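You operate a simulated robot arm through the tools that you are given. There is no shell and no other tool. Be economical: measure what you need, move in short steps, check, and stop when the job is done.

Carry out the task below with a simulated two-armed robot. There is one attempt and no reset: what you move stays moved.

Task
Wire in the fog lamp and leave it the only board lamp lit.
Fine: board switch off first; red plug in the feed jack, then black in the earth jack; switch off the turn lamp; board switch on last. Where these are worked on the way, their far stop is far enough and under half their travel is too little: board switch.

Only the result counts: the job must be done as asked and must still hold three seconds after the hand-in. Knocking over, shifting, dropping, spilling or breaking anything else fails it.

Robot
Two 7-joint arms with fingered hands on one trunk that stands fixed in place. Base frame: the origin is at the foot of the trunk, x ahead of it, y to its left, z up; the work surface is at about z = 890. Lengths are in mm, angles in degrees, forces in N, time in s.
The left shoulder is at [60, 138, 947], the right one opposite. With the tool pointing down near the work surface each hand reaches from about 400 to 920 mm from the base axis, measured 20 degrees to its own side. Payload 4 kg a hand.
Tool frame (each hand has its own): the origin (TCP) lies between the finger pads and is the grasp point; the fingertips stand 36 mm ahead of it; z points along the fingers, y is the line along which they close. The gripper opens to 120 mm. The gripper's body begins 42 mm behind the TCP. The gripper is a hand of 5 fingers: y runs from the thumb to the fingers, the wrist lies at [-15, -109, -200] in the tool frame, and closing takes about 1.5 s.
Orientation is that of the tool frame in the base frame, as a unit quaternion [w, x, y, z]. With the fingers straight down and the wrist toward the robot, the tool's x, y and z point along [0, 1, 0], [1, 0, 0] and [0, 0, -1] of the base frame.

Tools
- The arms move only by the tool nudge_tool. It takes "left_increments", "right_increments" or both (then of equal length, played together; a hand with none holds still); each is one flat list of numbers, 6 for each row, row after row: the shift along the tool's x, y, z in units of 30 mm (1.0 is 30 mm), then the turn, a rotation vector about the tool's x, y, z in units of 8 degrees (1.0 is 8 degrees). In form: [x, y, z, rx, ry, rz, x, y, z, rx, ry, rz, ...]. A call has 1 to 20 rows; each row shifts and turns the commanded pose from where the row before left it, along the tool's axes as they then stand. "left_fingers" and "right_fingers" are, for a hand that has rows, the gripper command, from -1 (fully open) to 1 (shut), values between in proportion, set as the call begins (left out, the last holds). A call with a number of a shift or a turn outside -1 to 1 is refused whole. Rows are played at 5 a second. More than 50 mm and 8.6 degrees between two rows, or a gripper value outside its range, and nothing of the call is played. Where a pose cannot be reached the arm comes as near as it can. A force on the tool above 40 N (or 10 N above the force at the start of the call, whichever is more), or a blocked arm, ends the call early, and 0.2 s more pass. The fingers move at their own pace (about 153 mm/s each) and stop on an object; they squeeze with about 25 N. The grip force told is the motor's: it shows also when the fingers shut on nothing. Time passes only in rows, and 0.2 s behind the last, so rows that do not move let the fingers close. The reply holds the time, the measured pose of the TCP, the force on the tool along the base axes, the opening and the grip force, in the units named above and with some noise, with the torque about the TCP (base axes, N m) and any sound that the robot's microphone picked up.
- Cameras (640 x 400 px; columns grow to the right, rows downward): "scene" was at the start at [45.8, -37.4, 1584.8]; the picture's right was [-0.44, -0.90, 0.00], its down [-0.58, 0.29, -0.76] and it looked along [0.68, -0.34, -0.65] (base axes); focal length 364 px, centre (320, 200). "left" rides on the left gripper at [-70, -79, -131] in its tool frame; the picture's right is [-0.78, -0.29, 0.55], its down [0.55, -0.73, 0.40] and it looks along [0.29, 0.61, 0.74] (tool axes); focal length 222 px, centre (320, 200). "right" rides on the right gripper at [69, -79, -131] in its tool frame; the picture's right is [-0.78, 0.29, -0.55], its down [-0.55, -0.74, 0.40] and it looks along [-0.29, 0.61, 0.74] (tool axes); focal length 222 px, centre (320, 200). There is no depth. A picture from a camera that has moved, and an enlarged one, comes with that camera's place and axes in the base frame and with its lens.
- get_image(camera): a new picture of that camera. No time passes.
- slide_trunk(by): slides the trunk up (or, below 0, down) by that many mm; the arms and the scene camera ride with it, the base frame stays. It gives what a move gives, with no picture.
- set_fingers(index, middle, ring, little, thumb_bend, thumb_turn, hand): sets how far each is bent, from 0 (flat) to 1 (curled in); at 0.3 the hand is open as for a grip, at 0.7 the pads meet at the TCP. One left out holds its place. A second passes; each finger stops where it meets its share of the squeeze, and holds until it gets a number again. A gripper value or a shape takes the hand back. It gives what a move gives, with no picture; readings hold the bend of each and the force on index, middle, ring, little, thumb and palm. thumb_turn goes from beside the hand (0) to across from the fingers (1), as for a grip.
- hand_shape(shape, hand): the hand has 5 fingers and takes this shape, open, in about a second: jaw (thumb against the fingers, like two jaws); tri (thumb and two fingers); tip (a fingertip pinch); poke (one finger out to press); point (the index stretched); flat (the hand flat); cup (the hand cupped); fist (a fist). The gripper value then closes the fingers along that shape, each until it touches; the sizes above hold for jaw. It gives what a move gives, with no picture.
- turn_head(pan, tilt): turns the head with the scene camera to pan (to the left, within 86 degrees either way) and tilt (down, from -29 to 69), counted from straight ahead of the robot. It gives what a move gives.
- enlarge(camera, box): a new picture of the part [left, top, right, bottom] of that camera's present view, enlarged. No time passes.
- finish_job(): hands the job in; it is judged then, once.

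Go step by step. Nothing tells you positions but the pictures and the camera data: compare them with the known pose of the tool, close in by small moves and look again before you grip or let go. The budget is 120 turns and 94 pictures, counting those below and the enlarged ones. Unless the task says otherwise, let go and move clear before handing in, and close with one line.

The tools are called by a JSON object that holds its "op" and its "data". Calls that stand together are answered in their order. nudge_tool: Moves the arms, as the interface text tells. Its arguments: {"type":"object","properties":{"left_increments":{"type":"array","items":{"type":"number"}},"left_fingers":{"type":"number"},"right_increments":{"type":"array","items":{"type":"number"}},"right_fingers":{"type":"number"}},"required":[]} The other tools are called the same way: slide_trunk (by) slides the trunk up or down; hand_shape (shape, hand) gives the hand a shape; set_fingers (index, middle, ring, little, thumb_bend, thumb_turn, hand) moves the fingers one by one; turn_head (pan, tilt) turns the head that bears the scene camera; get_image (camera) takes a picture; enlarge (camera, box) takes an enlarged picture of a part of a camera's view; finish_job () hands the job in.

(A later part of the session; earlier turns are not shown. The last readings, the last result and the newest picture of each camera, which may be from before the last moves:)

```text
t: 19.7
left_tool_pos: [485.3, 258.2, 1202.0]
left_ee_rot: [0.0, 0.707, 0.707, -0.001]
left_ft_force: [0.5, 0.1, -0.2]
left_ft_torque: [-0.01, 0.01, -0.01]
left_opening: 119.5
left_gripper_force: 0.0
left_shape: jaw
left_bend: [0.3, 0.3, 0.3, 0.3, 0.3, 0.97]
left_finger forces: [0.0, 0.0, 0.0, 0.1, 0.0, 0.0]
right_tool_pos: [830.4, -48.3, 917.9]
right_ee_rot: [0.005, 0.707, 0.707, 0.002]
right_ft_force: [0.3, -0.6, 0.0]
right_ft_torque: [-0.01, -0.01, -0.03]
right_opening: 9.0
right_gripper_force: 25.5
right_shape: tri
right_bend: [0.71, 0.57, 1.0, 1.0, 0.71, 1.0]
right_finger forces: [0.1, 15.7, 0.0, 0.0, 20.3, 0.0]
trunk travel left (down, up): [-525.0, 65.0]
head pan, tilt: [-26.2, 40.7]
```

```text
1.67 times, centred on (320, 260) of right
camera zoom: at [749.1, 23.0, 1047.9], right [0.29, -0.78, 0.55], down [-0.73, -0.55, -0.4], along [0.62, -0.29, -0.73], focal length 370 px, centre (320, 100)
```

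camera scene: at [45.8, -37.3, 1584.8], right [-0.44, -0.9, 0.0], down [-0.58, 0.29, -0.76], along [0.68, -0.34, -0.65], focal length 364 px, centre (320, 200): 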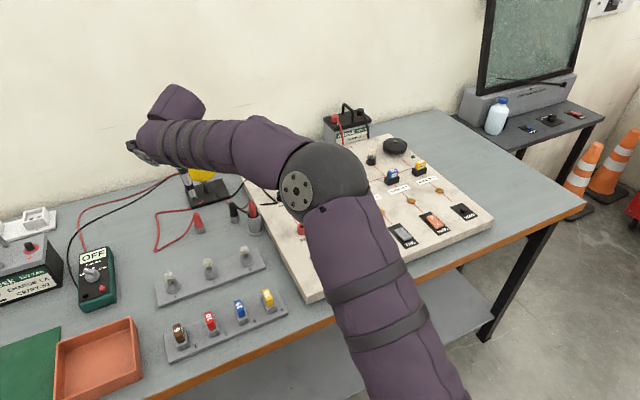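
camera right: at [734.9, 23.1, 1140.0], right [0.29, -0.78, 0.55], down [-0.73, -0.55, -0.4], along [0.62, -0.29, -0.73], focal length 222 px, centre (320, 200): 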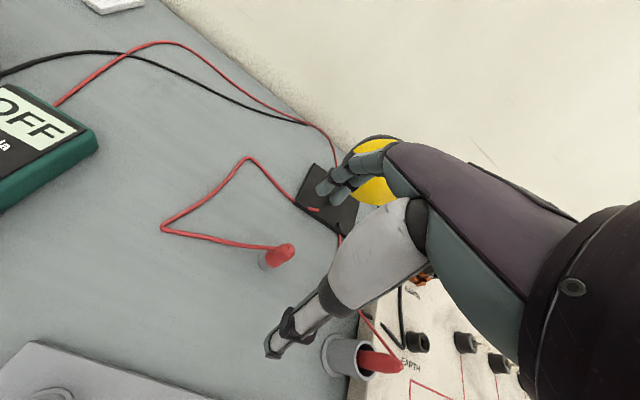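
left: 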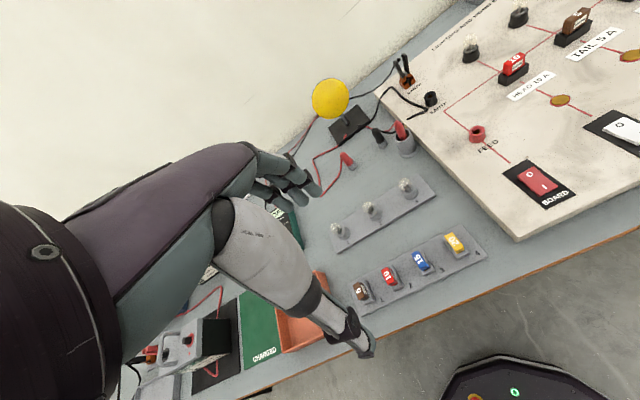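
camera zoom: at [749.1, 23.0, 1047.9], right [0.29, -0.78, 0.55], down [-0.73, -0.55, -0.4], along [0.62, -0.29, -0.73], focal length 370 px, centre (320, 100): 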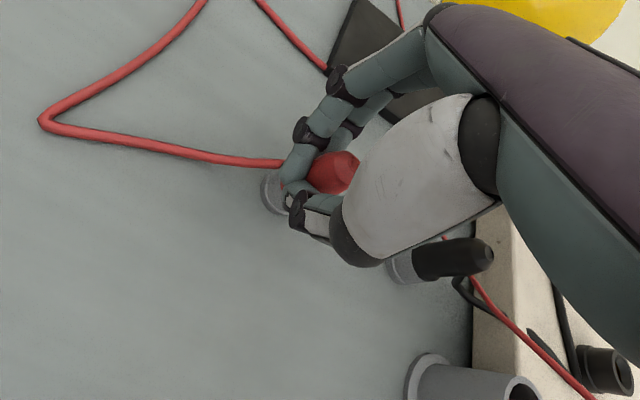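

Only the middle finger and thumb hold it; the index slipped past on the left. I open, shift 8 mm right, and regrip.

{"op": "nudge_tool", "data": {"right_increments": [0, 0, 0, 0, 0, 0, 0, 0, 0, 0, 0, 0, 0, 0, 0, 0, 0, 0, 0, 0, 0, 0, 0, 0, -0.27, 0, 0, 0, 0, 0, 0, 0, 0, 0, 0, 0], "right_fingers": 0}}

{"op": "enlarge", "data": {"camera": "right", "box": [240, 180, 360, 300]}}

{"op": "nudge_tool", "data": {"right_increments": [0, 0, 0, 0, 0, 0, 0, 0, 0, 0, 0, 0, 0, 0, 0, 0, 0, 0, 0, 0, 0, 0, 0, 0, 0, 0, 0, 0, 0, 0, 0, 0, 0, 0, 0, 0, 0, 0, 0, 0, 0, 0, 0, 0, 0, 0, 0, 0], "right_fingers": 1}}

{"op": "enlarge", "data": {"camera": "right", "box": [240, 180, 360, 300]}}

```text
t: 21.1
left_tool_pos: [484.9, 258.2, 1202.7]
left_ee_rot: [0.001, 0.707, 0.707, 0.0]
left_ft_force: [-0.1, 0.5, -0.1]
left_ft_torque: [-0.01, 0.03, 0.0]
left_opening: 119.8
left_gripper_force: 0.1
left_shape: jaw
left_bend: [0.3, 0.3, 0.3, 0.3, 0.3, 0.97]
left_finger forces: [0.0, 0.0, 0.0, 0.0, 0.0, 0.0]
right_tool_pos: [830.1, -56.2, 916.5]
right_ee_rot: [0.004, 0.707, 0.708, 0.001]
right_ft_force: [-0.7, 0.8, 0.5]
right_ft_torque: [-0.02, 0.03, 0.0]
right_opening: 59.8
right_gripper_force: 0.0
right_shape: tri
right_bend: [0.42, 0.46, 0.99, 0.99, 0.56, 1.0]
right_finger forces: [0.0, 0.1, 0.1, 0.1, 0.0, 0.0]
trunk travel left (down, up): [-525.0, 65.0]
head pan, tilt: [-26.2, 40.7]
```

```text
3.33 times, centred on (300, 240) of right
camera zoom: at [749.0, 15.7, 1048.1], right [0.29, -0.78, 0.55], down [-0.73, -0.55, -0.4], along [0.62, -0.29, -0.73], focal length 740 px, centre (387, 67)
```

zoom: 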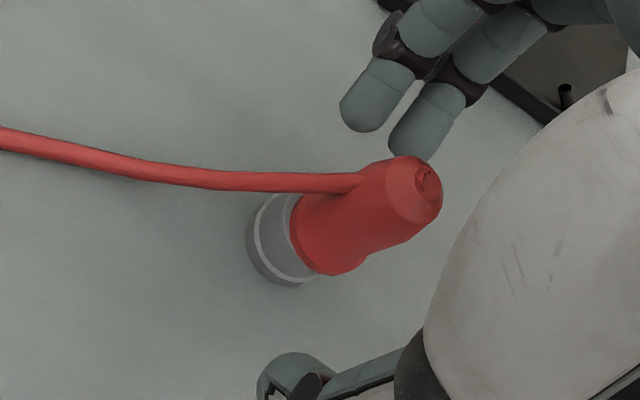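

```text
t: 22.9
left_tool_pos: [486.0, 258.4, 1201.8]
left_ee_rot: [0.0, 0.707, 0.707, 0.001]
left_ft_force: [-0.6, -0.3, 0.3]
left_ft_torque: [0.03, -0.01, -0.01]
left_opening: 119.7
left_gripper_force: 0.0
left_shape: jaw
left_bend: [0.3, 0.3, 0.3, 0.3, 0.3, 0.97]
left_finger forces: [0.0, 0.1, 0.0, 0.0, 0.0, 0.0]
right_tool_pos: [829.2, -56.7, 918.0]
right_ee_rot: [0.004, 0.706, 0.708, 0.001]
right_ft_force: [2.9, 0.1, 0.7]
right_ft_torque: [-0.01, -0.14, 0.02]
right_opening: 13.8
right_gripper_force: 24.4
right_shape: tri
right_bend: [0.6, 0.59, 1.0, 1.0, 0.71, 1.0]
right_finger forces: [11.4, 12.1, 0.0, 0.0, 21.3, 0.0]
trunk travel left (down, up): [-525.0, 65.0]
head pan, tilt: [-26.2, 40.7]
```

```text
3.33 times, centred on (300, 240) of right
camera zoom: at [749.3, 15.6, 1048.1], right [0.29, -0.78, 0.55], down [-0.73, -0.55, -0.4], along [0.62, -0.29, -0.73], focal length 740 px, centre (387, 67)
```

zoom: 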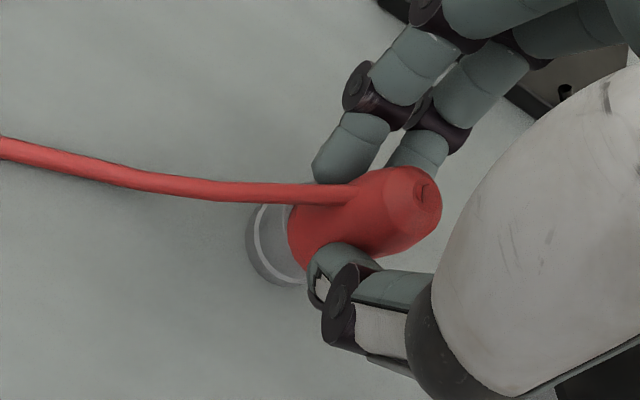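

Solid three-finger grip. I lift straight up and check whether the grey stand stays behind.

{"op": "nudge_tool", "data": {"right_increments": [0, 0, -0.3, 0, 0, 0, 0, 0, -0.4, 0, 0, 0, 0, 0, -0.6, 0, 0, 0, 0, 0, -0.7, 0, 0, 0, 0, 0, -0.7, 0, 0, 0, 0, 0, 0, 0, 0, 0]}}

{"op": "enlarge", "data": {"camera": "right", "box": [220, 140, 420, 320]}}

{"op": "enlarge", "data": {"camera": "scene", "box": [150, 160, 270, 250]}}

```text
t: 24.3
left_tool_pos: [485.1, 258.9, 1201.7]
left_ee_rot: [0.0, 0.707, 0.707, 0.0]
left_ft_force: [-0.3, -0.1, -0.2]
left_ft_torque: [0.0, 0.03, 0.0]
left_opening: 119.6
left_gripper_force: 0.0
left_shape: jaw
left_bend: [0.3, 0.3, 0.3, 0.3, 0.3, 0.97]
left_finger forces: [0.0, 0.0, 0.0, 0.1, 0.0, 0.1]
right_tool_pos: [829.5, -55.9, 999.9]
right_ee_rot: [0.004, 0.706, 0.708, 0.002]
right_ft_force: [-0.6, 0.2, -0.3]
right_ft_torque: [0.02, -0.01, 0.02]
right_opening: 13.8
right_gripper_force: 25.1
right_shape: tri
right_bend: [0.6, 0.6, 1.0, 1.0, 0.71, 1.0]
right_finger forces: [11.3, 10.9, 0.1, 0.1, 22.6, 0.0]
trunk travel left (down, up): [-525.0, 65.0]
head pan, tilt: [-26.2, 40.7]
```

```text
2.22 times, centred on (320, 230) of right
camera zoom: at [748.7, 15.8, 1129.9], right [0.29, -0.78, 0.55], down [-0.73, -0.55, -0.4], along [0.62, -0.29, -0.73], focal length 494 px, centre (320, 133)
```

zoom: 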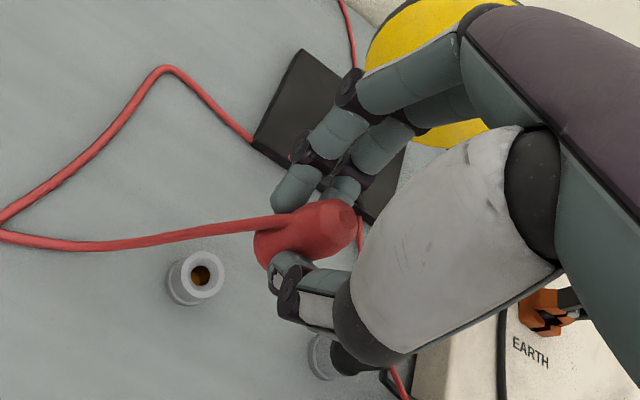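

```text
4.44 times, centred on (210, 205) of scene
camera zoom: at [46.1, -37.2, 1584.8], right [-0.44, -0.9, 0.0], down [-0.58, 0.29, -0.76], along [0.68, -0.34, -0.65], focal length 1618 px, centre (809, 178)
```

zoom: 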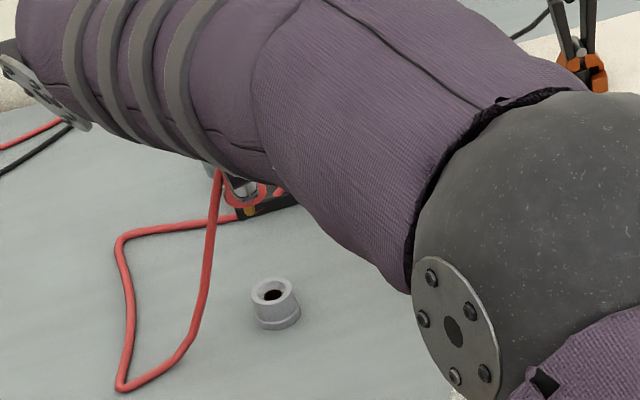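

The plug is out and the stand remains. Now carry it high over to the feed jack, estimated at about (674,-300).

{"op": "nudge_tool", "data": {"right_increments": [0, 0, -1, 0, 0, 0, 0, 0, -1, 0, 0, 0, -1, -0.65, 0, 0, 0, 0, -1, -0.65, 0, 0, 0, 0, -1, -0.65, 0, 0, 0, 0, -1, -0.65, 0, 0, 0, 0, -1, -0.65, 0, 0, 0, 0, -1, -0.65, 0, 0, 0, 0, -1, -0.65, 0, 0, 0, 0, -1, -0.65, 0, 0, 0, 0, 0, 0, 0.7, 0, 0, 0, 0, 0, 0.7, 0, 0, 0, 0, 0, 0, 0, 0, 0]}}

{"op": "get_image", "data": {"camera": "right"}}

{"op": "get_image", "data": {"camera": "scene"}}

```text
t: 27.1
left_tool_pos: [485.0, 257.1, 1202.0]
left_ee_rot: [0.0, 0.707, 0.707, 0.0]
left_ft_force: [-0.3, 0.8, -0.4]
left_ft_torque: [-0.01, -0.04, 0.01]
left_opening: 119.4
left_gripper_force: 0.0
left_shape: jaw
left_bend: [0.3, 0.3, 0.3, 0.3, 0.3, 0.97]
left_finger forces: [0.0, 0.0, 0.0, 0.0, 0.0, 0.1]
right_tool_pos: [673.1, -296.7, 1018.8]
right_ee_rot: [0.004, 0.707, 0.708, 0.002]
right_ft_force: [0.1, -0.4, -0.2]
right_ft_torque: [0.05, -0.02, -0.03]
right_opening: 13.6
right_gripper_force: 25.0
right_shape: tri
right_bend: [0.6, 0.6, 1.0, 1.0, 0.71, 1.0]
right_finger forces: [11.6, 11.1, 0.0, 0.0, 22.2, 0.0]
trunk travel left (down, up): [-525.0, 65.0]
head pan, tilt: [-26.2, 40.7]
```

```text
54 pictures are left
camera right: at [592.1, -224.9, 1148.6], right [0.29, -0.78, 0.55], down [-0.73, -0.55, -0.4], along [0.62, -0.29, -0.73], focal length 222 px, centre (320, 200)
```

right: 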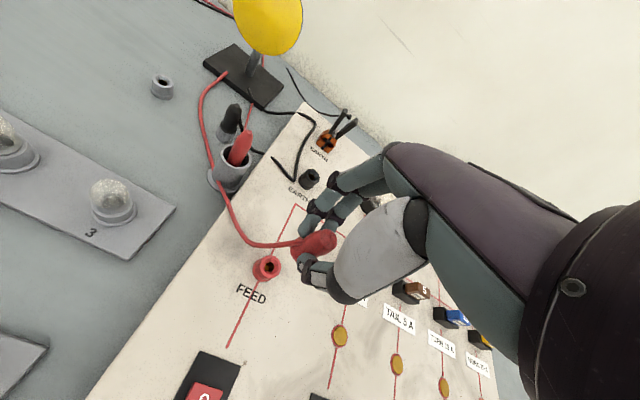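

```text
53 pictures are left
camera scene: at [45.8, -37.1, 1584.8], right [-0.44, -0.9, 0.0], down [-0.58, 0.29, -0.76], along [0.68, -0.34, -0.65], focal length 364 px, centre (320, 200)
```

scene: 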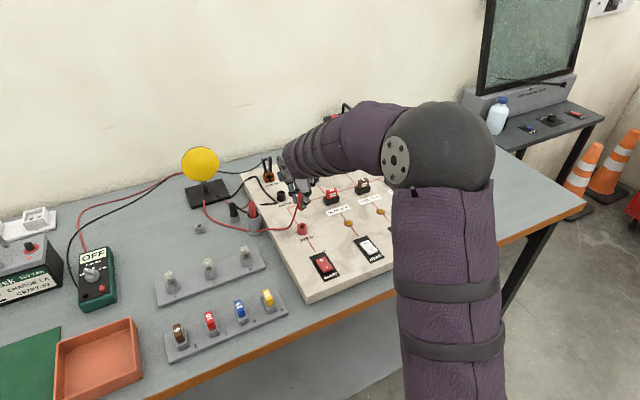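

I use the stand view as template: at 82 mm above seat, the hole appeared at full pixel (266,262.6). I zoom the same box to compare the feed hole.

{"op": "enlarge", "data": {"camera": "right", "box": [220, 140, 420, 320]}}

{"op": "enlarge", "data": {"camera": "scene", "box": [270, 170, 350, 250]}}

```text
2.22 times, centred on (320, 230) of right
camera zoom: at [592.1, -224.9, 1148.6], right [0.29, -0.78, 0.55], down [-0.73, -0.55, -0.4], along [0.62, -0.29, -0.73], focal length 494 px, centre (320, 133)
```

zoom: 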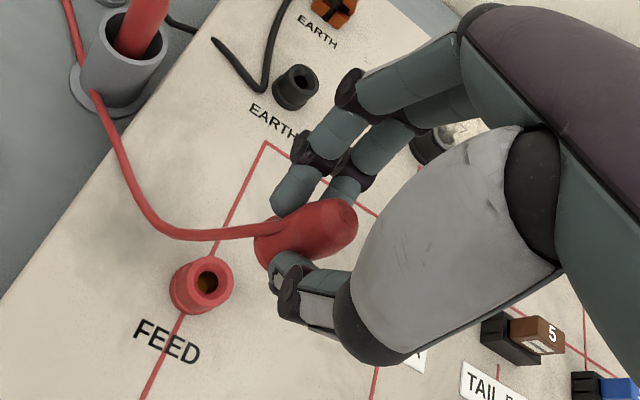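

```text
5.00 times, centred on (310, 210) of scene
camera zoom: at [45.8, -37.1, 1584.8], right [-0.44, -0.9, 0.0], down [-0.58, 0.29, -0.76], along [0.68, -0.34, -0.65], focal length 1821 px, centre (370, 150)
```

zoom: 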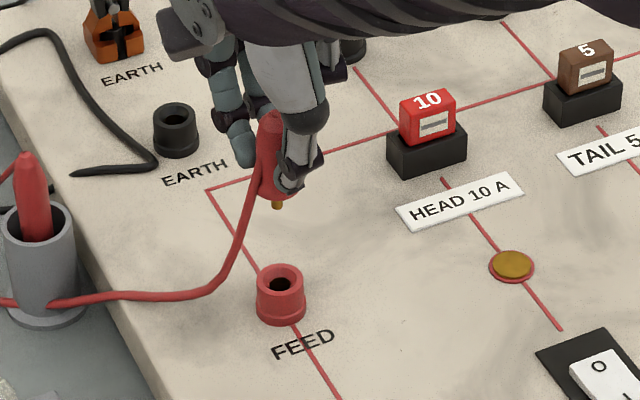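

The feed jack is nearly aligned beneath. I shift −5 mm in x, descend 28 mm and look from both cameras.

{"op": "nudge_tool", "data": {"right_increments": [0, -0.17, 0.4, 0, 0, 0, 0, 0, 0.53, 0, 0, 0, 0, 0, 0, 0, 0, 0]}}

{"op": "enlarge", "data": {"camera": "right", "box": [230, 200, 330, 290]}}

{"op": "enlarge", "data": {"camera": "scene", "box": [280, 190, 330, 240]}}

```text
t: 27.9
left_tool_pos: [486.3, 257.8, 1202.2]
left_ee_rot: [0.001, 0.707, 0.707, 0.001]
left_ft_force: [0.9, -0.5, 1.0]
left_ft_torque: [-0.01, 0.03, -0.02]
left_opening: 119.8
left_gripper_force: 0.1
left_shape: jaw
left_bend: [0.3, 0.3, 0.3, 0.3, 0.3, 0.97]
left_finger forces: [0.0, 0.0, 0.1, 0.0, 0.1, 0.0]
right_tool_pos: [669.0, -297.4, 986.5]
right_ee_rot: [0.005, 0.706, 0.708, 0.002]
right_ft_force: [-0.4, -0.2, 0.1]
right_ft_torque: [0.0, 0.0, -0.01]
right_opening: 13.5
right_gripper_force: 25.0
right_shape: tri
right_bend: [0.6, 0.6, 1.0, 1.0, 0.71, 1.0]
right_finger forces: [11.6, 11.1, 0.0, 0.1, 22.2, 0.0]
trunk travel left (down, up): [-525.0, 65.0]
head pan, tilt: [-26.2, 40.7]
```

```text
4.44 times, centred on (280, 245) of right
camera zoom: at [588.0, -224.6, 1117.7], right [0.29, -0.78, 0.55], down [-0.73, -0.55, -0.4], along [0.62, -0.29, -0.73], focal length 987 px, centre (498, 0)
```

zoom: 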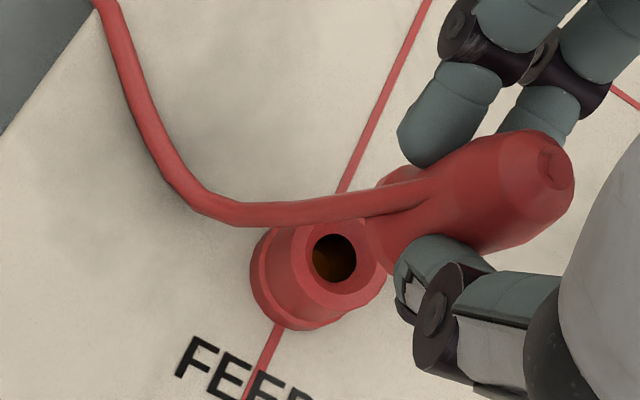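

```text
8.00 times, centred on (305, 215) of scene
camera zoom: at [45.6, -37.3, 1584.8], right [-0.44, -0.9, 0.0], down [-0.58, 0.29, -0.76], along [0.68, -0.34, -0.65], focal length 2913 px, centre (440, 80)
```

zoom: 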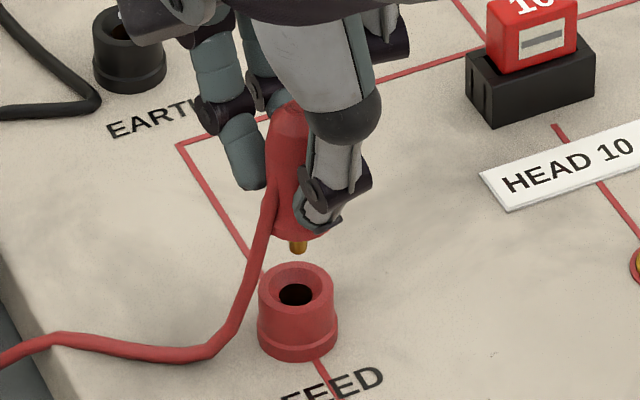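

The pin shows a small lateral offset only, but depth direction is ambiguous. I bring the left hand's camera around for a third viewpoint.

{"op": "nudge_tool", "data": {"left_increments": [-0.94, 0.32, 0.19, 0, 0, 0, -0.94, 0.32, 0.19, 0, 0, 0, -0.94, 0.32, 0.19, 0, 0, 0, -0.94, 0.32, 0.19, 0, 0, 0, -0.94, 0.32, 0.19, 0, 0, 0, -0.94, 0.32, 0.19, 0, 0, 0, -0.94, 0.32, 0.19, 0, 0, 0, -0.94, 0.32, 0.19, 0, 0, 0, -0.94, 0.32, 0.19, 0, 0, 0, -0.94, 0.32, 0.19, 0, 0, 0, -0.94, 0.32, 0.19, 0, 0, 0, 0, 0, 0, 0, 0, 1, 0, 0, 0, 0, 0, 1, 0, 0, 0, 0, 0, 1, 0, 0, 0, 0, 0, 1, 0, 0, 0, 0, 0, 1, 0, 0, 0, 0, 0, 1, 0, 0, 0, 0, 0, 1, 0, 0, 0, 0, 0, 1]}}

{"op": "get_image", "data": {"camera": "left"}}

```text
t: 31.9
left_tool_pos: [562.2, -64.6, 1112.0]
left_ee_rot: [-0.003, 0.95, 0.312, -0.012]
left_ft_force: [0.2, -0.1, 0.6]
left_ft_torque: [-0.02, -0.02, -0.01]
left_opening: 120.0
left_gripper_force: 0.1
left_shape: jaw
left_bend: [0.3, 0.3, 0.3, 0.3, 0.3, 0.97]
left_finger forces: [0.1, 0.1, 0.0, 0.1, 0.0, 0.0]
left hand out of reach, approached as far as the arm can: row 18, 19
right_tool_pos: [670.0, -293.8, 988.2]
right_ee_rot: [0.004, 0.706, 0.709, 0.002]
right_ft_force: [0.0, -0.1, -0.5]
right_ft_torque: [-0.01, -0.02, -0.01]
right_opening: 13.4
right_gripper_force: 24.6
right_shape: tri
right_bend: [0.6, 0.6, 1.0, 1.0, 0.71, 1.0]
right_finger forces: [11.6, 11.2, 0.0, 0.0, 22.2, 0.0]
trunk travel left (down, up): [-525.0, 65.0]
head pan, tilt: [-26.2, 40.7]
```

```text
48 pictures are left
camera left: at [461.7, -41.1, 1245.2], right [-0.82, -0.23, -0.53], down [0.0, 0.92, -0.4], along [0.57, -0.32, -0.75], focal length 222 px, centre (320, 200)
```

left: 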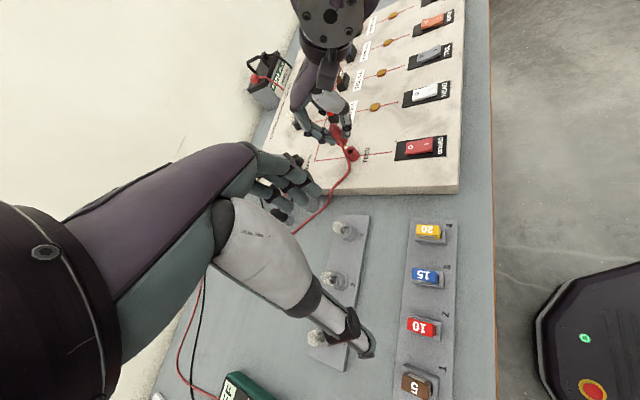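

{"op": "enlarge", "data": {"camera": "left", "box": [320, 115, 380, 175]}}

{"op": "enlarge", "data": {"camera": "scene", "box": [280, 190, 330, 240]}}

```text
6.67 times, centred on (350, 145) of left
camera zoom: at [461.7, -41.1, 1245.2], right [-0.82, -0.23, -0.53], down [0.0, 0.92, -0.4], along [0.57, -0.32, -0.75], focal length 1481 px, centre (120, 567)
```

zoom: 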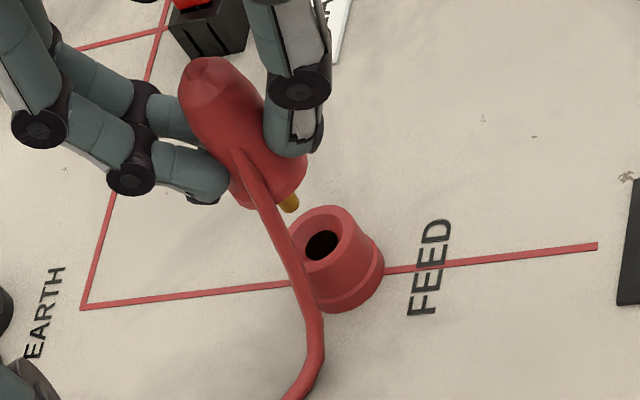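

```text
8.00 times, centred on (305, 215) of scene
camera zoom: at [45.5, -36.8, 1584.8], right [-0.44, -0.9, 0.0], down [-0.58, 0.29, -0.76], along [0.68, -0.34, -0.65], focal length 2913 px, centre (440, 80)
```

zoom: 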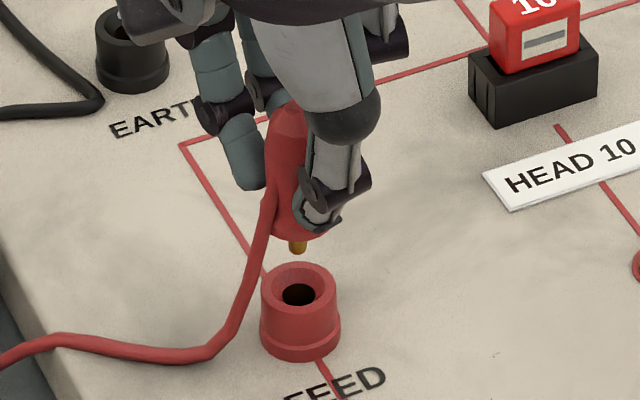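

Triangulating pin against hole gives an offset of only about (-1,+1) mm with a 19 mm gap. I insert slowly.

{"op": "nudge_tool", "data": {"right_increments": [0.03, -0.03, 0.3, 0, 0, 0, 0, 0, 0.2, 0, 0, 0, 0, 0, 0.1, 0, 0, 0, 0, 0, 0.1, 0, 0, 0, 0, 0, 0.1, 0, 0, 0, 0, 0, 0, 0, 0, 0]}}

{"op": "enlarge", "data": {"camera": "left", "box": [320, 115, 380, 175]}}

{"op": "enlarge", "data": {"camera": "scene", "box": [280, 190, 330, 240]}}

```text
t: 33.3
left_tool_pos: [561.7, -65.1, 1111.9]
left_ee_rot: [-0.005, 0.951, 0.31, -0.012]
left_ft_force: [-0.3, 0.0, 0.6]
left_ft_torque: [0.04, -0.01, -0.01]
left_opening: 120.3
left_gripper_force: 0.1
left_shape: jaw
left_bend: [0.3, 0.3, 0.3, 0.3, 0.3, 0.97]
left_finger forces: [0.2, 0.0, 0.0, 0.0, 0.0, 0.0]
right_tool_pos: [669.4, -294.8, 963.8]
right_ee_rot: [0.005, 0.706, 0.708, 0.002]
right_ft_force: [0.2, -0.1, -0.5]
right_ft_torque: [-0.02, -0.01, 0.01]
right_opening: 14.0
right_gripper_force: 24.6
right_shape: tri
right_bend: [0.6, 0.6, 1.0, 1.0, 0.71, 1.0]
right_finger forces: [11.6, 11.1, 0.1, 0.0, 22.2, 0.1]
trunk travel left (down, up): [-525.0, 65.0]
head pan, tilt: [-26.2, 40.7]
```

```text
6.67 times, centred on (350, 145) of left
camera zoom: at [461.8, -42.4, 1245.1], right [-0.82, -0.23, -0.53], down [0.0, 0.92, -0.4], along [0.57, -0.32, -0.75], focal length 1481 px, centre (120, 567)
```

zoom: 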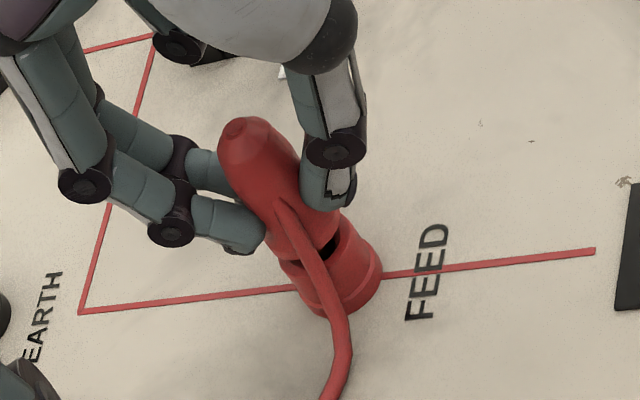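

```text
8.00 times, centred on (305, 215) of scene
camera zoom: at [45.9, -37.4, 1584.8], right [-0.44, -0.9, 0.0], down [-0.58, 0.29, -0.76], along [0.68, -0.34, -0.65], focal length 2913 px, centre (440, 80)
```

zoom: 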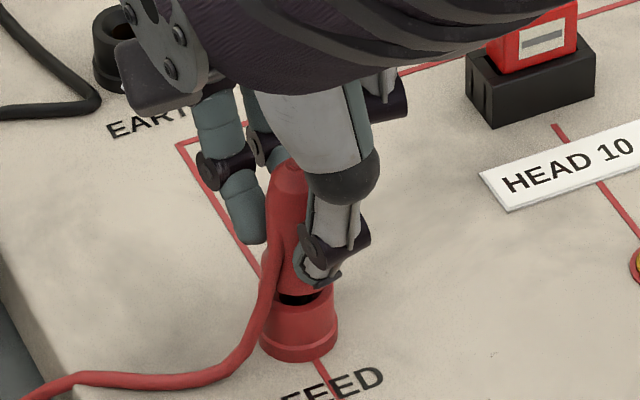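

The pin is entering the jack without force. I push on until it seats.

{"op": "nudge_tool", "data": {"right_increments": [0, 0, 0.1, 0, 0, 0, 0, 0, 0.1, 0, 0, 0, 0, 0, 0.1, 0, 0, 0, 0, 0, 0.1, 0, 0, 0, 0, 0, 0.1, 0, 0, 0]}}

{"op": "enlarge", "data": {"camera": "left", "box": [320, 115, 380, 175]}}

```text
t: 34.5
left_tool_pos: [559.9, -64.4, 1113.5]
left_ee_rot: [-0.003, 0.95, 0.311, -0.012]
left_ft_force: [0.6, 0.4, 0.2]
left_ft_torque: [0.0, 0.0, 0.02]
left_opening: 119.8
left_gripper_force: 0.0
left_shape: jaw
left_bend: [0.3, 0.3, 0.3, 0.3, 0.3, 0.97]
left_finger forces: [0.1, 0.0, 0.0, 0.0, 0.0, 0.1]
right_tool_pos: [669.8, -294.8, 953.4]
right_ee_rot: [0.009, 0.706, 0.708, 0.006]
right_ft_force: [-0.6, 2.1, 32.3]
right_ft_torque: [-0.02, -0.18, -0.03]
right_opening: 16.3
right_gripper_force: 25.1
right_shape: tri
right_bend: [0.72, 0.59, 1.0, 1.0, 0.72, 1.0]
right_finger forces: [16.1, 16.3, 0.1, 0.1, 30.7, 0.0]
trunk travel left (down, up): [-525.0, 65.0]
head pan, tilt: [-26.2, 40.7]
```

```text
6.67 times, centred on (350, 145) of left
camera zoom: at [459.4, -41.2, 1246.7], right [-0.82, -0.23, -0.53], down [0.0, 0.92, -0.4], along [0.58, -0.33, -0.75], focal length 1481 px, centre (120, 567)
```

zoom: 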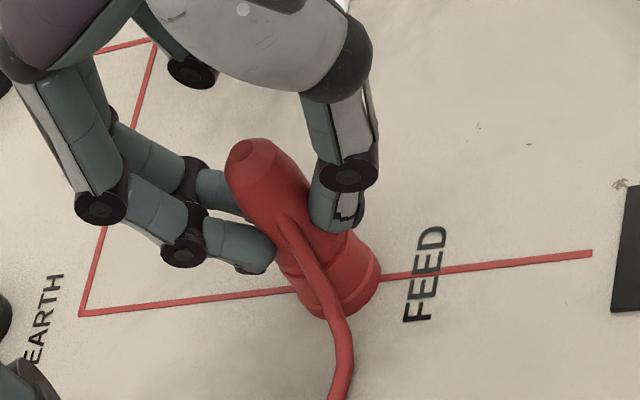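

Resistance of 32 N and the gap closed: it looks seated. I check from the scene before letting go.

{"op": "enlarge", "data": {"camera": "scene", "box": [280, 190, 330, 240]}}

{"op": "nudge_tool", "data": {"right_increments": [0, 0, 0, 0, 0, 0, 0, 0, 0, 0, 0, 0, 0, 0, 0, 0, 0, 0, 0, 0, 0, 0, 0, 0, 0, 0, 0, 0, 0, 0], "right_fingers": 0}}

{"op": "enlarge", "data": {"camera": "scene", "box": [280, 190, 330, 240]}}

{"op": "enlarge", "data": {"camera": "left", "box": [320, 115, 380, 175]}}

```text
8.00 times, centred on (305, 215) of scene
camera zoom: at [42.8, -35.8, 1585.5], right [-0.44, -0.9, 0.0], down [-0.58, 0.29, -0.76], along [0.68, -0.34, -0.65], focal length 2913 px, centre (440, 80)
```

zoom: 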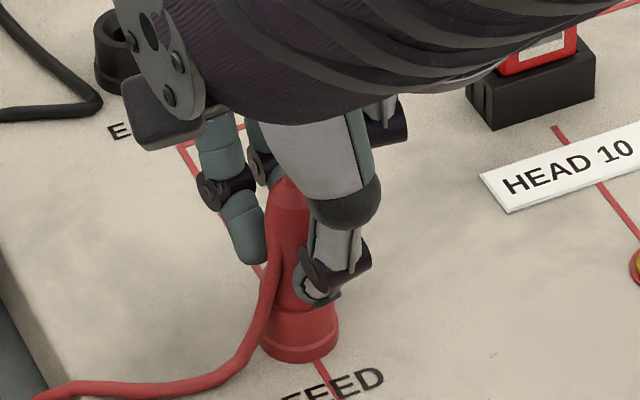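

```text
t: 35.7
left_tool_pos: [562.3, -65.5, 1112.2]
left_ee_rot: [-0.003, 0.95, 0.311, -0.012]
left_ft_force: [0.3, -0.2, 0.3]
left_ft_torque: [0.0, 0.01, 0.03]
left_opening: 119.7
left_gripper_force: 0.1
left_shape: jaw
left_bend: [0.3, 0.3, 0.3, 0.3, 0.3, 0.97]
left_finger forces: [0.0, 0.0, 0.0, 0.0, 0.0, 0.1]
right_tool_pos: [668.3, -296.4, 947.7]
right_ee_rot: [0.004, 0.706, 0.708, 0.001]
right_ft_force: [1.1, 0.4, -0.4]
right_ft_torque: [0.0, 0.0, -0.01]
right_opening: 59.8
right_gripper_force: 0.2
right_shape: tri
right_bend: [0.42, 0.46, 0.99, 0.99, 0.56, 1.0]
right_finger forces: [0.0, 0.1, 0.0, 0.0, 0.0, 0.0]
trunk travel left (down, up): [-525.0, 65.0]
head pan, tilt: [-26.2, 40.7]
```

```text
8.00 times, centred on (305, 215) of scene
camera zoom: at [45.8, -37.3, 1584.8], right [-0.44, -0.9, 0.0], down [-0.58, 0.29, -0.76], along [0.68, -0.34, -0.65], focal length 2913 px, centre (440, 80)
```

zoom: 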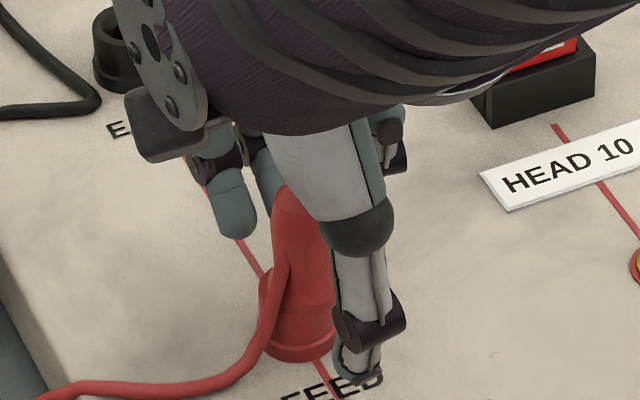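

```text
6.67 times, centred on (350, 145) of left
camera zoom: at [461.7, -42.4, 1245.1], right [-0.82, -0.23, -0.53], down [0.0, 0.92, -0.4], along [0.57, -0.32, -0.75], focal length 1481 px, centre (120, 567)
```

zoom: 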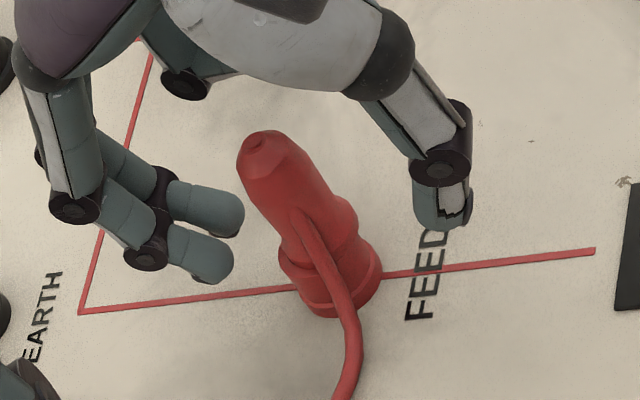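

The red plug is seated and released. I raise the right hand, clear the left arm, and head for the black plug with the hand yawed 40° to avoid the meter probe cup.

{"op": "nudge_tool", "data": {"right_increments": [0, 0, -0.5, 0, 0, 0, 0, 0, -0.8, 0, 0, 0, 0, 0, -1, 0, 0, 0, 0, 0, -1, 0, 0, 0, 0, 0, -1, 0, 0, 0, 0, 0, -0.5, 0, 0, 0, 0, 0, 0, 0, 0, 0, 0, 0, 0, 0, 0, 0, 0, 0, 0, 0, 0, 0, 0, 0, 0, 0, 0, 0], "left_increments": [0.59, -0.8, 0, 0, 0, 0, 0.59, -0.8, 0, 0, 0, 0, 0.59, -0.8, 0, 0, 0, 0, 0.59, -0.8, 0, 0, 0, 0, 0.59, -0.8, 0, 0, 0, 0, 0.59, -0.8, 0, 0, 0, 0, 0.59, -0.8, 0, 0, 0, 0, 0.59, -0.8, 0, 0, 0, 0, 0.59, -0.8, 0, 0, 0, 0, 0, 0, 0, 0, 0, 0]}}

{"op": "nudge_tool", "data": {"right_increments": [0.75, 0.82, 0, 0, 0, 0, 0.75, 0.82, 0, 0, 0, 0, 0.75, 0.82, 0, 0, 0, 0, 0.75, 0.82, 0, 0, 0, 0, 0.75, 0.82, 0, 0, 0, 0, 0.75, 0.82, 0, 0, 0, 0, 0.3, 0.3, 0, 0, 0, 1, 0, 0, 0, 0, 0, 1, 0, 0, 0, 0, 0, 1, 0, 0, 0, 0, 0, 1, 0, 0, 0, 0, 0, 1, 0, 0, 0, 0, 0, 0], "right_fingers": 0}}

{"op": "get_image", "data": {"camera": "right"}}

{"op": "get_image", "data": {"camera": "scene"}}

```text
t: 37.9
left_tool_pos: [561.4, -55.9, 1111.3]
left_ee_rot: [-0.004, 0.948, 0.317, -0.014]
left_ft_force: [-0.6, 0.8, -0.6]
left_ft_torque: [0.0, 0.03, 0.02]
left_opening: 119.9
left_gripper_force: 0.0
left_shape: jaw
left_bend: [0.3, 0.3, 0.3, 0.3, 0.3, 0.97]
left_finger forces: [0.0, 0.0, 0.1, 0.0, 0.0, 0.0]
left hand out of reach, approached as far as the arm can: row 1, 2, 3, 4, 5, 6, 7, 8, 9
right_tool_pos: [666.0, -295.4, 1092.5]
right_ee_rot: [0.005, 0.707, 0.707, 0.002]
right_ft_force: [-0.5, -1.2, -0.6]
right_ft_torque: [0.01, 0.01, 0.0]
right_opening: 59.6
right_gripper_force: 0.1
right_shape: tri
right_bend: [0.42, 0.46, 0.99, 0.99, 0.56, 1.0]
right_finger forces: [0.0, 0.1, 0.0, 0.1, 0.1, 0.0]
trunk travel left (down, up): [-525.0, 65.0]
head pan, tilt: [-26.2, 40.7]
```

```text
t: 40.5
left_tool_pos: [560.2, -54.5, 1111.7]
left_ee_rot: [-0.003, 0.948, 0.317, -0.014]
left_ft_force: [0.0, 0.3, -0.2]
left_ft_torque: [0.01, 0.0, -0.02]
left_opening: 120.0
left_gripper_force: 0.1
left_shape: jaw
left_bend: [0.3, 0.3, 0.3, 0.3, 0.3, 0.97]
left_finger forces: [0.0, 0.1, 0.0, 0.0, 0.0, 0.0]
right_tool_pos: [823.7, -150.6, 1094.0]
right_ee_rot: [0.003, 0.906, 0.423, 0.003]
right_ft_force: [-0.8, -0.8, -0.2]
right_ft_torque: [-0.02, 0.03, -0.01]
right_opening: 59.7
right_gripper_force: 0.0
right_shape: tri
right_bend: [0.42, 0.46, 0.99, 0.99, 0.56, 1.0]
right_finger forces: [0.0, 0.0, 0.0, 0.0, 0.0, 0.0]
trunk travel left (down, up): [-525.0, 65.0]
head pan, tilt: [-26.2, 40.7]
```

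```text
39 pictures are left
camera right: at [805.2, -44.0, 1224.6], right [-0.29, -0.79, 0.55], down [-0.91, 0.05, -0.41], along [0.29, -0.62, -0.73], focal length 222 px, centre (320, 200)
```

right: 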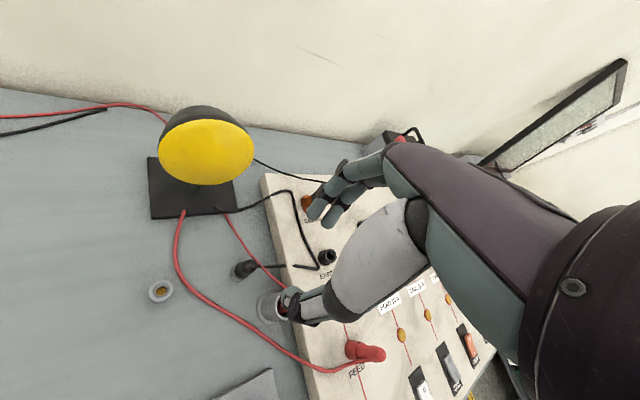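

```text
38 pictures are left
camera scene: at [45.7, -37.3, 1584.8], right [-0.44, -0.9, 0.0], down [-0.58, 0.29, -0.76], along [0.68, -0.34, -0.65], focal length 364 px, centre (320, 200)
```

scene: 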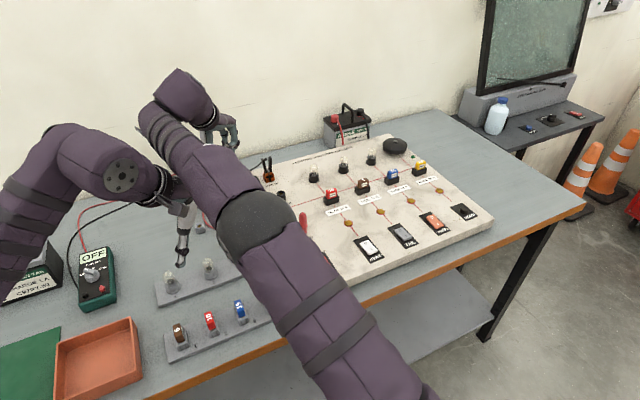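

The left arm is stuck at a joint limit, so I turn it back to free it before lowering the right hand.

{"op": "nudge_tool", "data": {"left_increments": [0, 0, 0, 0, 0, -1, 0, 0, 0, 0, 0, -1, 0, 0, 0, 0, 0, -1, 0, 0, 0, 0, 0, -1, 0, 0, 0, 0, 0, -1, 0, 0, 0, 0, 0, -1, 0, 0, 0, 0, 0, 0]}}

```text
t: 41.0
left_tool_pos: [562.4, -51.0, 1110.5]
left_ee_rot: [-0.007, 0.915, 0.402, -0.011]
left_ft_force: [-1.1, 2.2, -0.7]
left_ft_torque: [-0.46, -0.28, -0.32]
left_opening: 119.8
left_gripper_force: 0.1
left_shape: jaw
left_bend: [0.3, 0.3, 0.3, 0.3, 0.3, 0.97]
left_finger forces: [0.0, 0.0, 0.1, 0.0, 0.1, 0.0]
right_tool_pos: [824.4, -159.3, 1093.6]
right_ee_rot: [0.003, 0.909, 0.418, 0.003]
right_ft_force: [-0.1, -0.2, 0.8]
right_ft_torque: [-0.02, -0.01, 0.01]
right_opening: 59.7
right_gripper_force: 0.1
right_shape: tri
right_bend: [0.42, 0.46, 0.99, 0.99, 0.56, 1.0]
right_finger forces: [0.1, 0.0, 0.0, 0.0, 0.0, 0.0]
trunk travel left (down, up): [-525.0, 65.0]
head pan, tilt: [-26.2, 40.7]
stopped in row 2 (left hand): the force on the tool passed its limit at 62 N (the readings are from after the stop); the commanded pose is now the measured one
```

The left hand brushed the right arm. I look before separating them.

{"op": "enlarge", "data": {"camera": "scene", "box": [60, 60, 300, 280]}}

{"op": "get_image", "data": {"camera": "left"}}

```text
1.82 times, centred on (180, 170) of scene
camera zoom: at [46.3, -37.4, 1584.7], right [-0.44, -0.9, 0.0], down [-0.58, 0.29, -0.76], along [0.68, -0.34, -0.65], focal length 662 px, centre (574, 254)
```

zoom: 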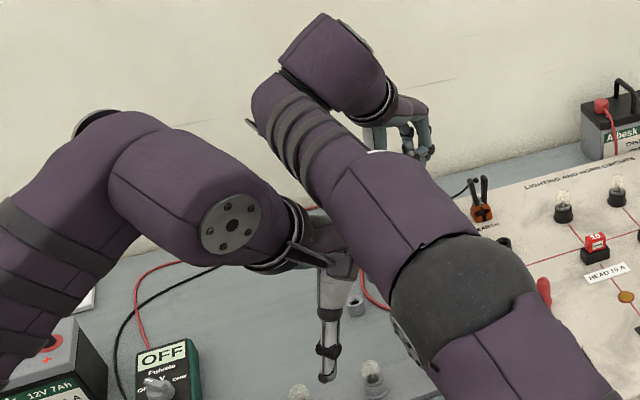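

```text
36 pictures are left
camera left: at [460.4, -48.7, 1244.0], right [-0.76, -0.38, -0.53], down [-0.18, 0.9, -0.39], along [0.63, -0.2, -0.75], focal length 222 px, centre (320, 200)
```

left: 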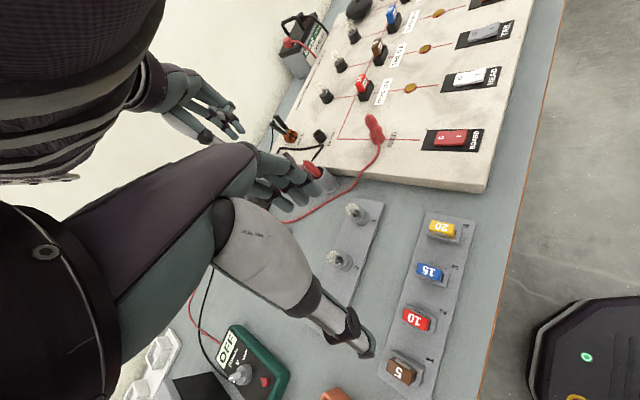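

I separate vertically: right up, left down, then swing the left back and away.

{"op": "nudge_tool", "data": {"right_increments": [0, 0, -0.7, 0, 0, 0, 0, 0, -0.7, 0, 0, 0, 0, 0, -0.7, 0, 0, 0, 0, 0, -0.7, 0, 0, 0, 0, 0, 0, 0, 0, 0], "left_increments": [0, 0, 0.7, 0, 0, 0, 0, 0, 0.7, 0, 0, 0, 0, 0, 0.7, 0, 0, 0, 0, 0, 0, 0, 0, 0, 0, 0, 0, 0, 0, 0]}}

{"op": "nudge_tool", "data": {"left_increments": [-0.4, -0.4, 0, 0, 0, 0, -0.4, -0.4, 0, 0, 0, -0.5, -0.4, -0.4, 0, 0, 0, -0.5, 0, -0.4, 0, 0, 0, -0.5, 0.3, -0.3, 0, 0, 0, -0.5, 0.3, -0.3, 0, 0, 0, -0.5]}}

```text
t: 42.2
left_tool_pos: [560.8, -52.0, 1046.9]
left_ee_rot: [-0.006, 0.915, 0.403, -0.01]
left_ft_force: [-0.7, 0.3, 0.5]
left_ft_torque: [-0.04, 0.01, -0.01]
left_opening: 119.9
left_gripper_force: 0.0
left_shape: jaw
left_bend: [0.3, 0.3, 0.3, 0.3, 0.3, 0.97]
left_finger forces: [0.0, 0.0, 0.1, 0.0, 0.0, 0.0]
right_tool_pos: [817.5, -160.2, 1164.4]
right_ee_rot: [0.004, 0.909, 0.417, 0.003]
right_ft_force: [-0.7, 0.9, -0.1]
right_ft_torque: [-0.01, -0.02, -0.03]
right_opening: 59.9
right_gripper_force: 0.0
right_shape: tri
right_bend: [0.42, 0.46, 0.99, 0.99, 0.56, 1.0]
right_finger forces: [0.0, 0.0, 0.0, 0.0, 0.1, 0.0]
right hand out of reach, approached as far as the arm can: row 3, 4
trunk travel left (down, up): [-525.0, 65.0]
head pan, tilt: [-26.2, 40.7]
```

```text
t: 43.6
left_tool_pos: [491.4, -22.0, 1049.7]
left_ee_rot: [-0.009, 0.831, 0.556, -0.011]
left_ft_force: [-0.2, -0.7, -0.7]
left_ft_torque: [0.01, 0.02, -0.01]
left_opening: 120.0
left_gripper_force: 0.2
left_shape: jaw
left_bend: [0.3, 0.3, 0.3, 0.3, 0.3, 0.97]
left_finger forces: [0.0, 0.0, 0.0, 0.1, 0.1, 0.0]
right_tool_pos: [816.7, -158.5, 1165.4]
right_ee_rot: [0.005, 0.908, 0.418, 0.003]
right_ft_force: [-0.1, 0.2, -0.1]
right_ft_torque: [0.0, 0.0, 0.01]
right_opening: 60.0
right_gripper_force: 0.1
right_shape: tri
right_bend: [0.42, 0.46, 0.99, 0.99, 0.56, 1.0]
right_finger forces: [0.1, 0.0, 0.0, 0.1, 0.0, 0.0]
trunk travel left (down, up): [-525.0, 65.0]
head pan, tilt: [-26.2, 40.7]
```

Left is free. I send it well to the left, and lower the right hand over the black plug.

{"op": "nudge_tool", "data": {"left_increments": [0.92, -0.38, 0, 0, 0, 0, 0.92, -0.38, 0, 0, 0, 0, 0.92, -0.38, 0, 0, 0, 0, 0.92, -0.38, 0, 0, 0, 0, 0.92, -0.38, -0.3, 0, 0, 0, 0.92, -0.38, -0.3, 0, 0, 0, 0.92, -0.38, -0.3, 0, 0, 0, 0.92, -0.38, -0.3, 0, 0, 0, 0, 0, 0, 0, 0, -1, 0, 0, 0, 0, 0, -1]}}

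{"op": "nudge_tool", "data": {"right_increments": [0, 0, 0.8, 0, 0, 0, 0, 0, 0.8, 0, 0, 0, 0, 0, 0.8, 0, 0, 0, 0, 0, 0.8, 0, 0, 0, 0, 0, 0.8, 0, 0, 0, 0, 0, 0.3, 0, 0, 0, 0, 0, 0, 0, 0, 0, 0, 0, 0, 0, 0, 0]}}

{"op": "get_image", "data": {"camera": "right"}}

{"op": "get_image", "data": {"camera": "scene"}}

```text
t: 45.8
left_tool_pos: [493.8, 215.5, 1086.1]
left_ee_rot: [-0.01, 0.745, 0.667, -0.009]
left_ft_force: [-0.1, 0.3, -0.8]
left_ft_torque: [-0.02, -0.01, -0.02]
left_opening: 119.7
left_gripper_force: 0.1
left_shape: jaw
left_bend: [0.3, 0.3, 0.3, 0.3, 0.3, 0.97]
left_finger forces: [0.0, 0.1, 0.0, 0.1, 0.1, 0.0]
right_tool_pos: [817.2, -158.3, 1166.0]
right_ee_rot: [0.004, 0.908, 0.419, 0.004]
right_ft_force: [-0.2, -0.2, 0.2]
right_ft_torque: [0.0, 0.01, 0.03]
right_opening: 59.7
right_gripper_force: 0.0
right_shape: tri
right_bend: [0.42, 0.46, 0.99, 0.99, 0.56, 1.0]
right_finger forces: [0.0, 0.0, 0.0, 0.0, 0.1, 0.1]
trunk travel left (down, up): [-525.0, 65.0]
head pan, tilt: [-26.2, 40.7]
```

```text
t: 47.6
left_tool_pos: [493.4, 216.0, 1085.7]
left_ee_rot: [-0.009, 0.746, 0.666, -0.01]
left_ft_force: [-0.4, 0.6, -0.4]
left_ft_torque: [0.02, -0.03, -0.01]
left_opening: 119.8
left_gripper_force: 0.0
left_shape: jaw
left_bend: [0.3, 0.3, 0.3, 0.3, 0.3, 0.97]
left_finger forces: [0.0, 0.0, 0.0, 0.0, 0.0, 0.1]
right_tool_pos: [819.1, -159.9, 1035.8]
right_ee_rot: [0.004, 0.908, 0.419, 0.003]
right_ft_force: [0.7, -0.9, -0.3]
right_ft_torque: [0.0, 0.02, -0.01]
right_opening: 59.8
right_gripper_force: 0.1
right_shape: tri
right_bend: [0.42, 0.46, 0.99, 0.99, 0.56, 1.0]
right_finger forces: [0.0, 0.0, 0.0, 0.1, 0.0, 0.0]
trunk travel left (down, up): [-525.0, 65.0]
head pan, tilt: [-26.2, 40.7]
```

```text
35 pictures are left
camera right: at [801.6, -52.7, 1165.8], right [-0.29, -0.78, 0.55], down [-0.91, 0.06, -0.41], along [0.29, -0.62, -0.73], focal length 222 px, centre (320, 200)
```

right: 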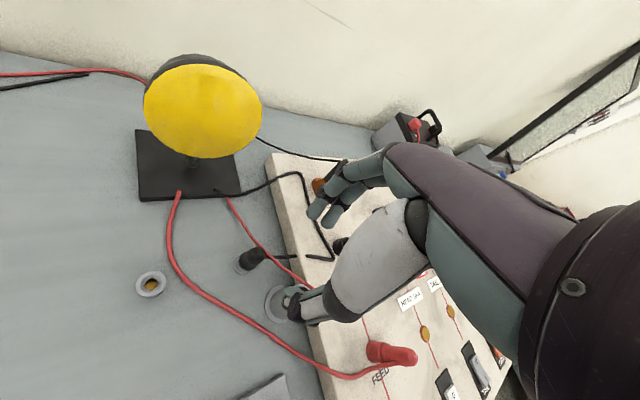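

```text
34 pictures are left
camera scene: at [45.9, -37.2, 1584.8], right [-0.44, -0.9, 0.0], down [-0.58, 0.29, -0.76], along [0.68, -0.34, -0.65], focal length 364 px, centre (320, 200)
```

scene: 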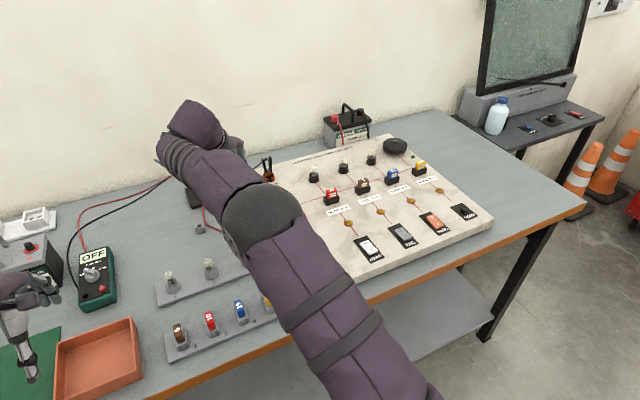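

I adjust by about (+11,+15) mm, descend 50 mm and re-measure.

{"op": "nudge_tool", "data": {"right_increments": [0.62, -0.05, 0.3, 0, 0, 0, 0, 0, 0.7, 0, 0, 0, 0, 0, 0.7, 0, 0, 0, 0, 0, 0, 0, 0, 0]}}

{"op": "enlarge", "data": {"camera": "right", "box": [220, 180, 380, 340]}}

```text
t: 48.6
left_tool_pos: [495.5, 215.4, 1086.4]
left_ee_rot: [-0.009, 0.746, 0.666, -0.009]
left_ft_force: [0.7, 0.1, 0.7]
left_ft_torque: [-0.02, -0.01, 0.05]
left_opening: 119.7
left_gripper_force: 0.3
left_shape: jaw
left_bend: [0.3, 0.3, 0.3, 0.3, 0.3, 0.97]
left_finger forces: [0.0, 0.0, 0.0, 0.0, 0.1, 0.1]
right_tool_pos: [829.6, -146.4, 984.5]
right_ee_rot: [0.004, 0.908, 0.418, 0.004]
right_ft_force: [0.7, 0.6, -0.5]
right_ft_torque: [0.02, 0.05, -0.02]
right_opening: 59.8
right_gripper_force: 0.1
right_shape: tri
right_bend: [0.42, 0.46, 0.99, 0.99, 0.56, 1.0]
right_finger forces: [0.1, 0.0, 0.0, 0.1, 0.1, 0.0]
trunk travel left (down, up): [-525.0, 65.0]
head pan, tilt: [-26.2, 40.7]
```

```text
2.50 times, centred on (300, 260) of right
camera zoom: at [812.5, -39.3, 1115.0], right [-0.29, -0.78, 0.55], down [-0.91, 0.06, -0.41], along [0.29, -0.62, -0.73], focal length 555 px, centre (370, 50)
```

zoom: 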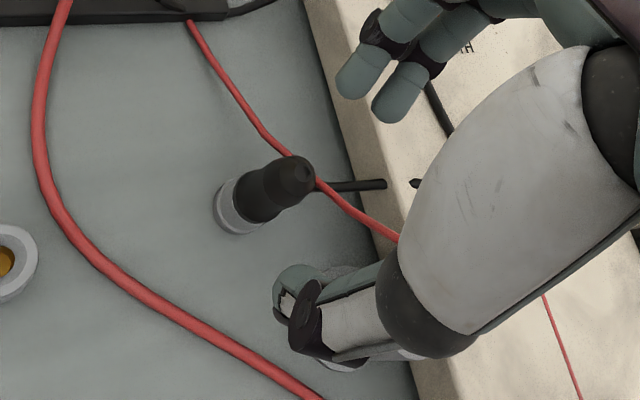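

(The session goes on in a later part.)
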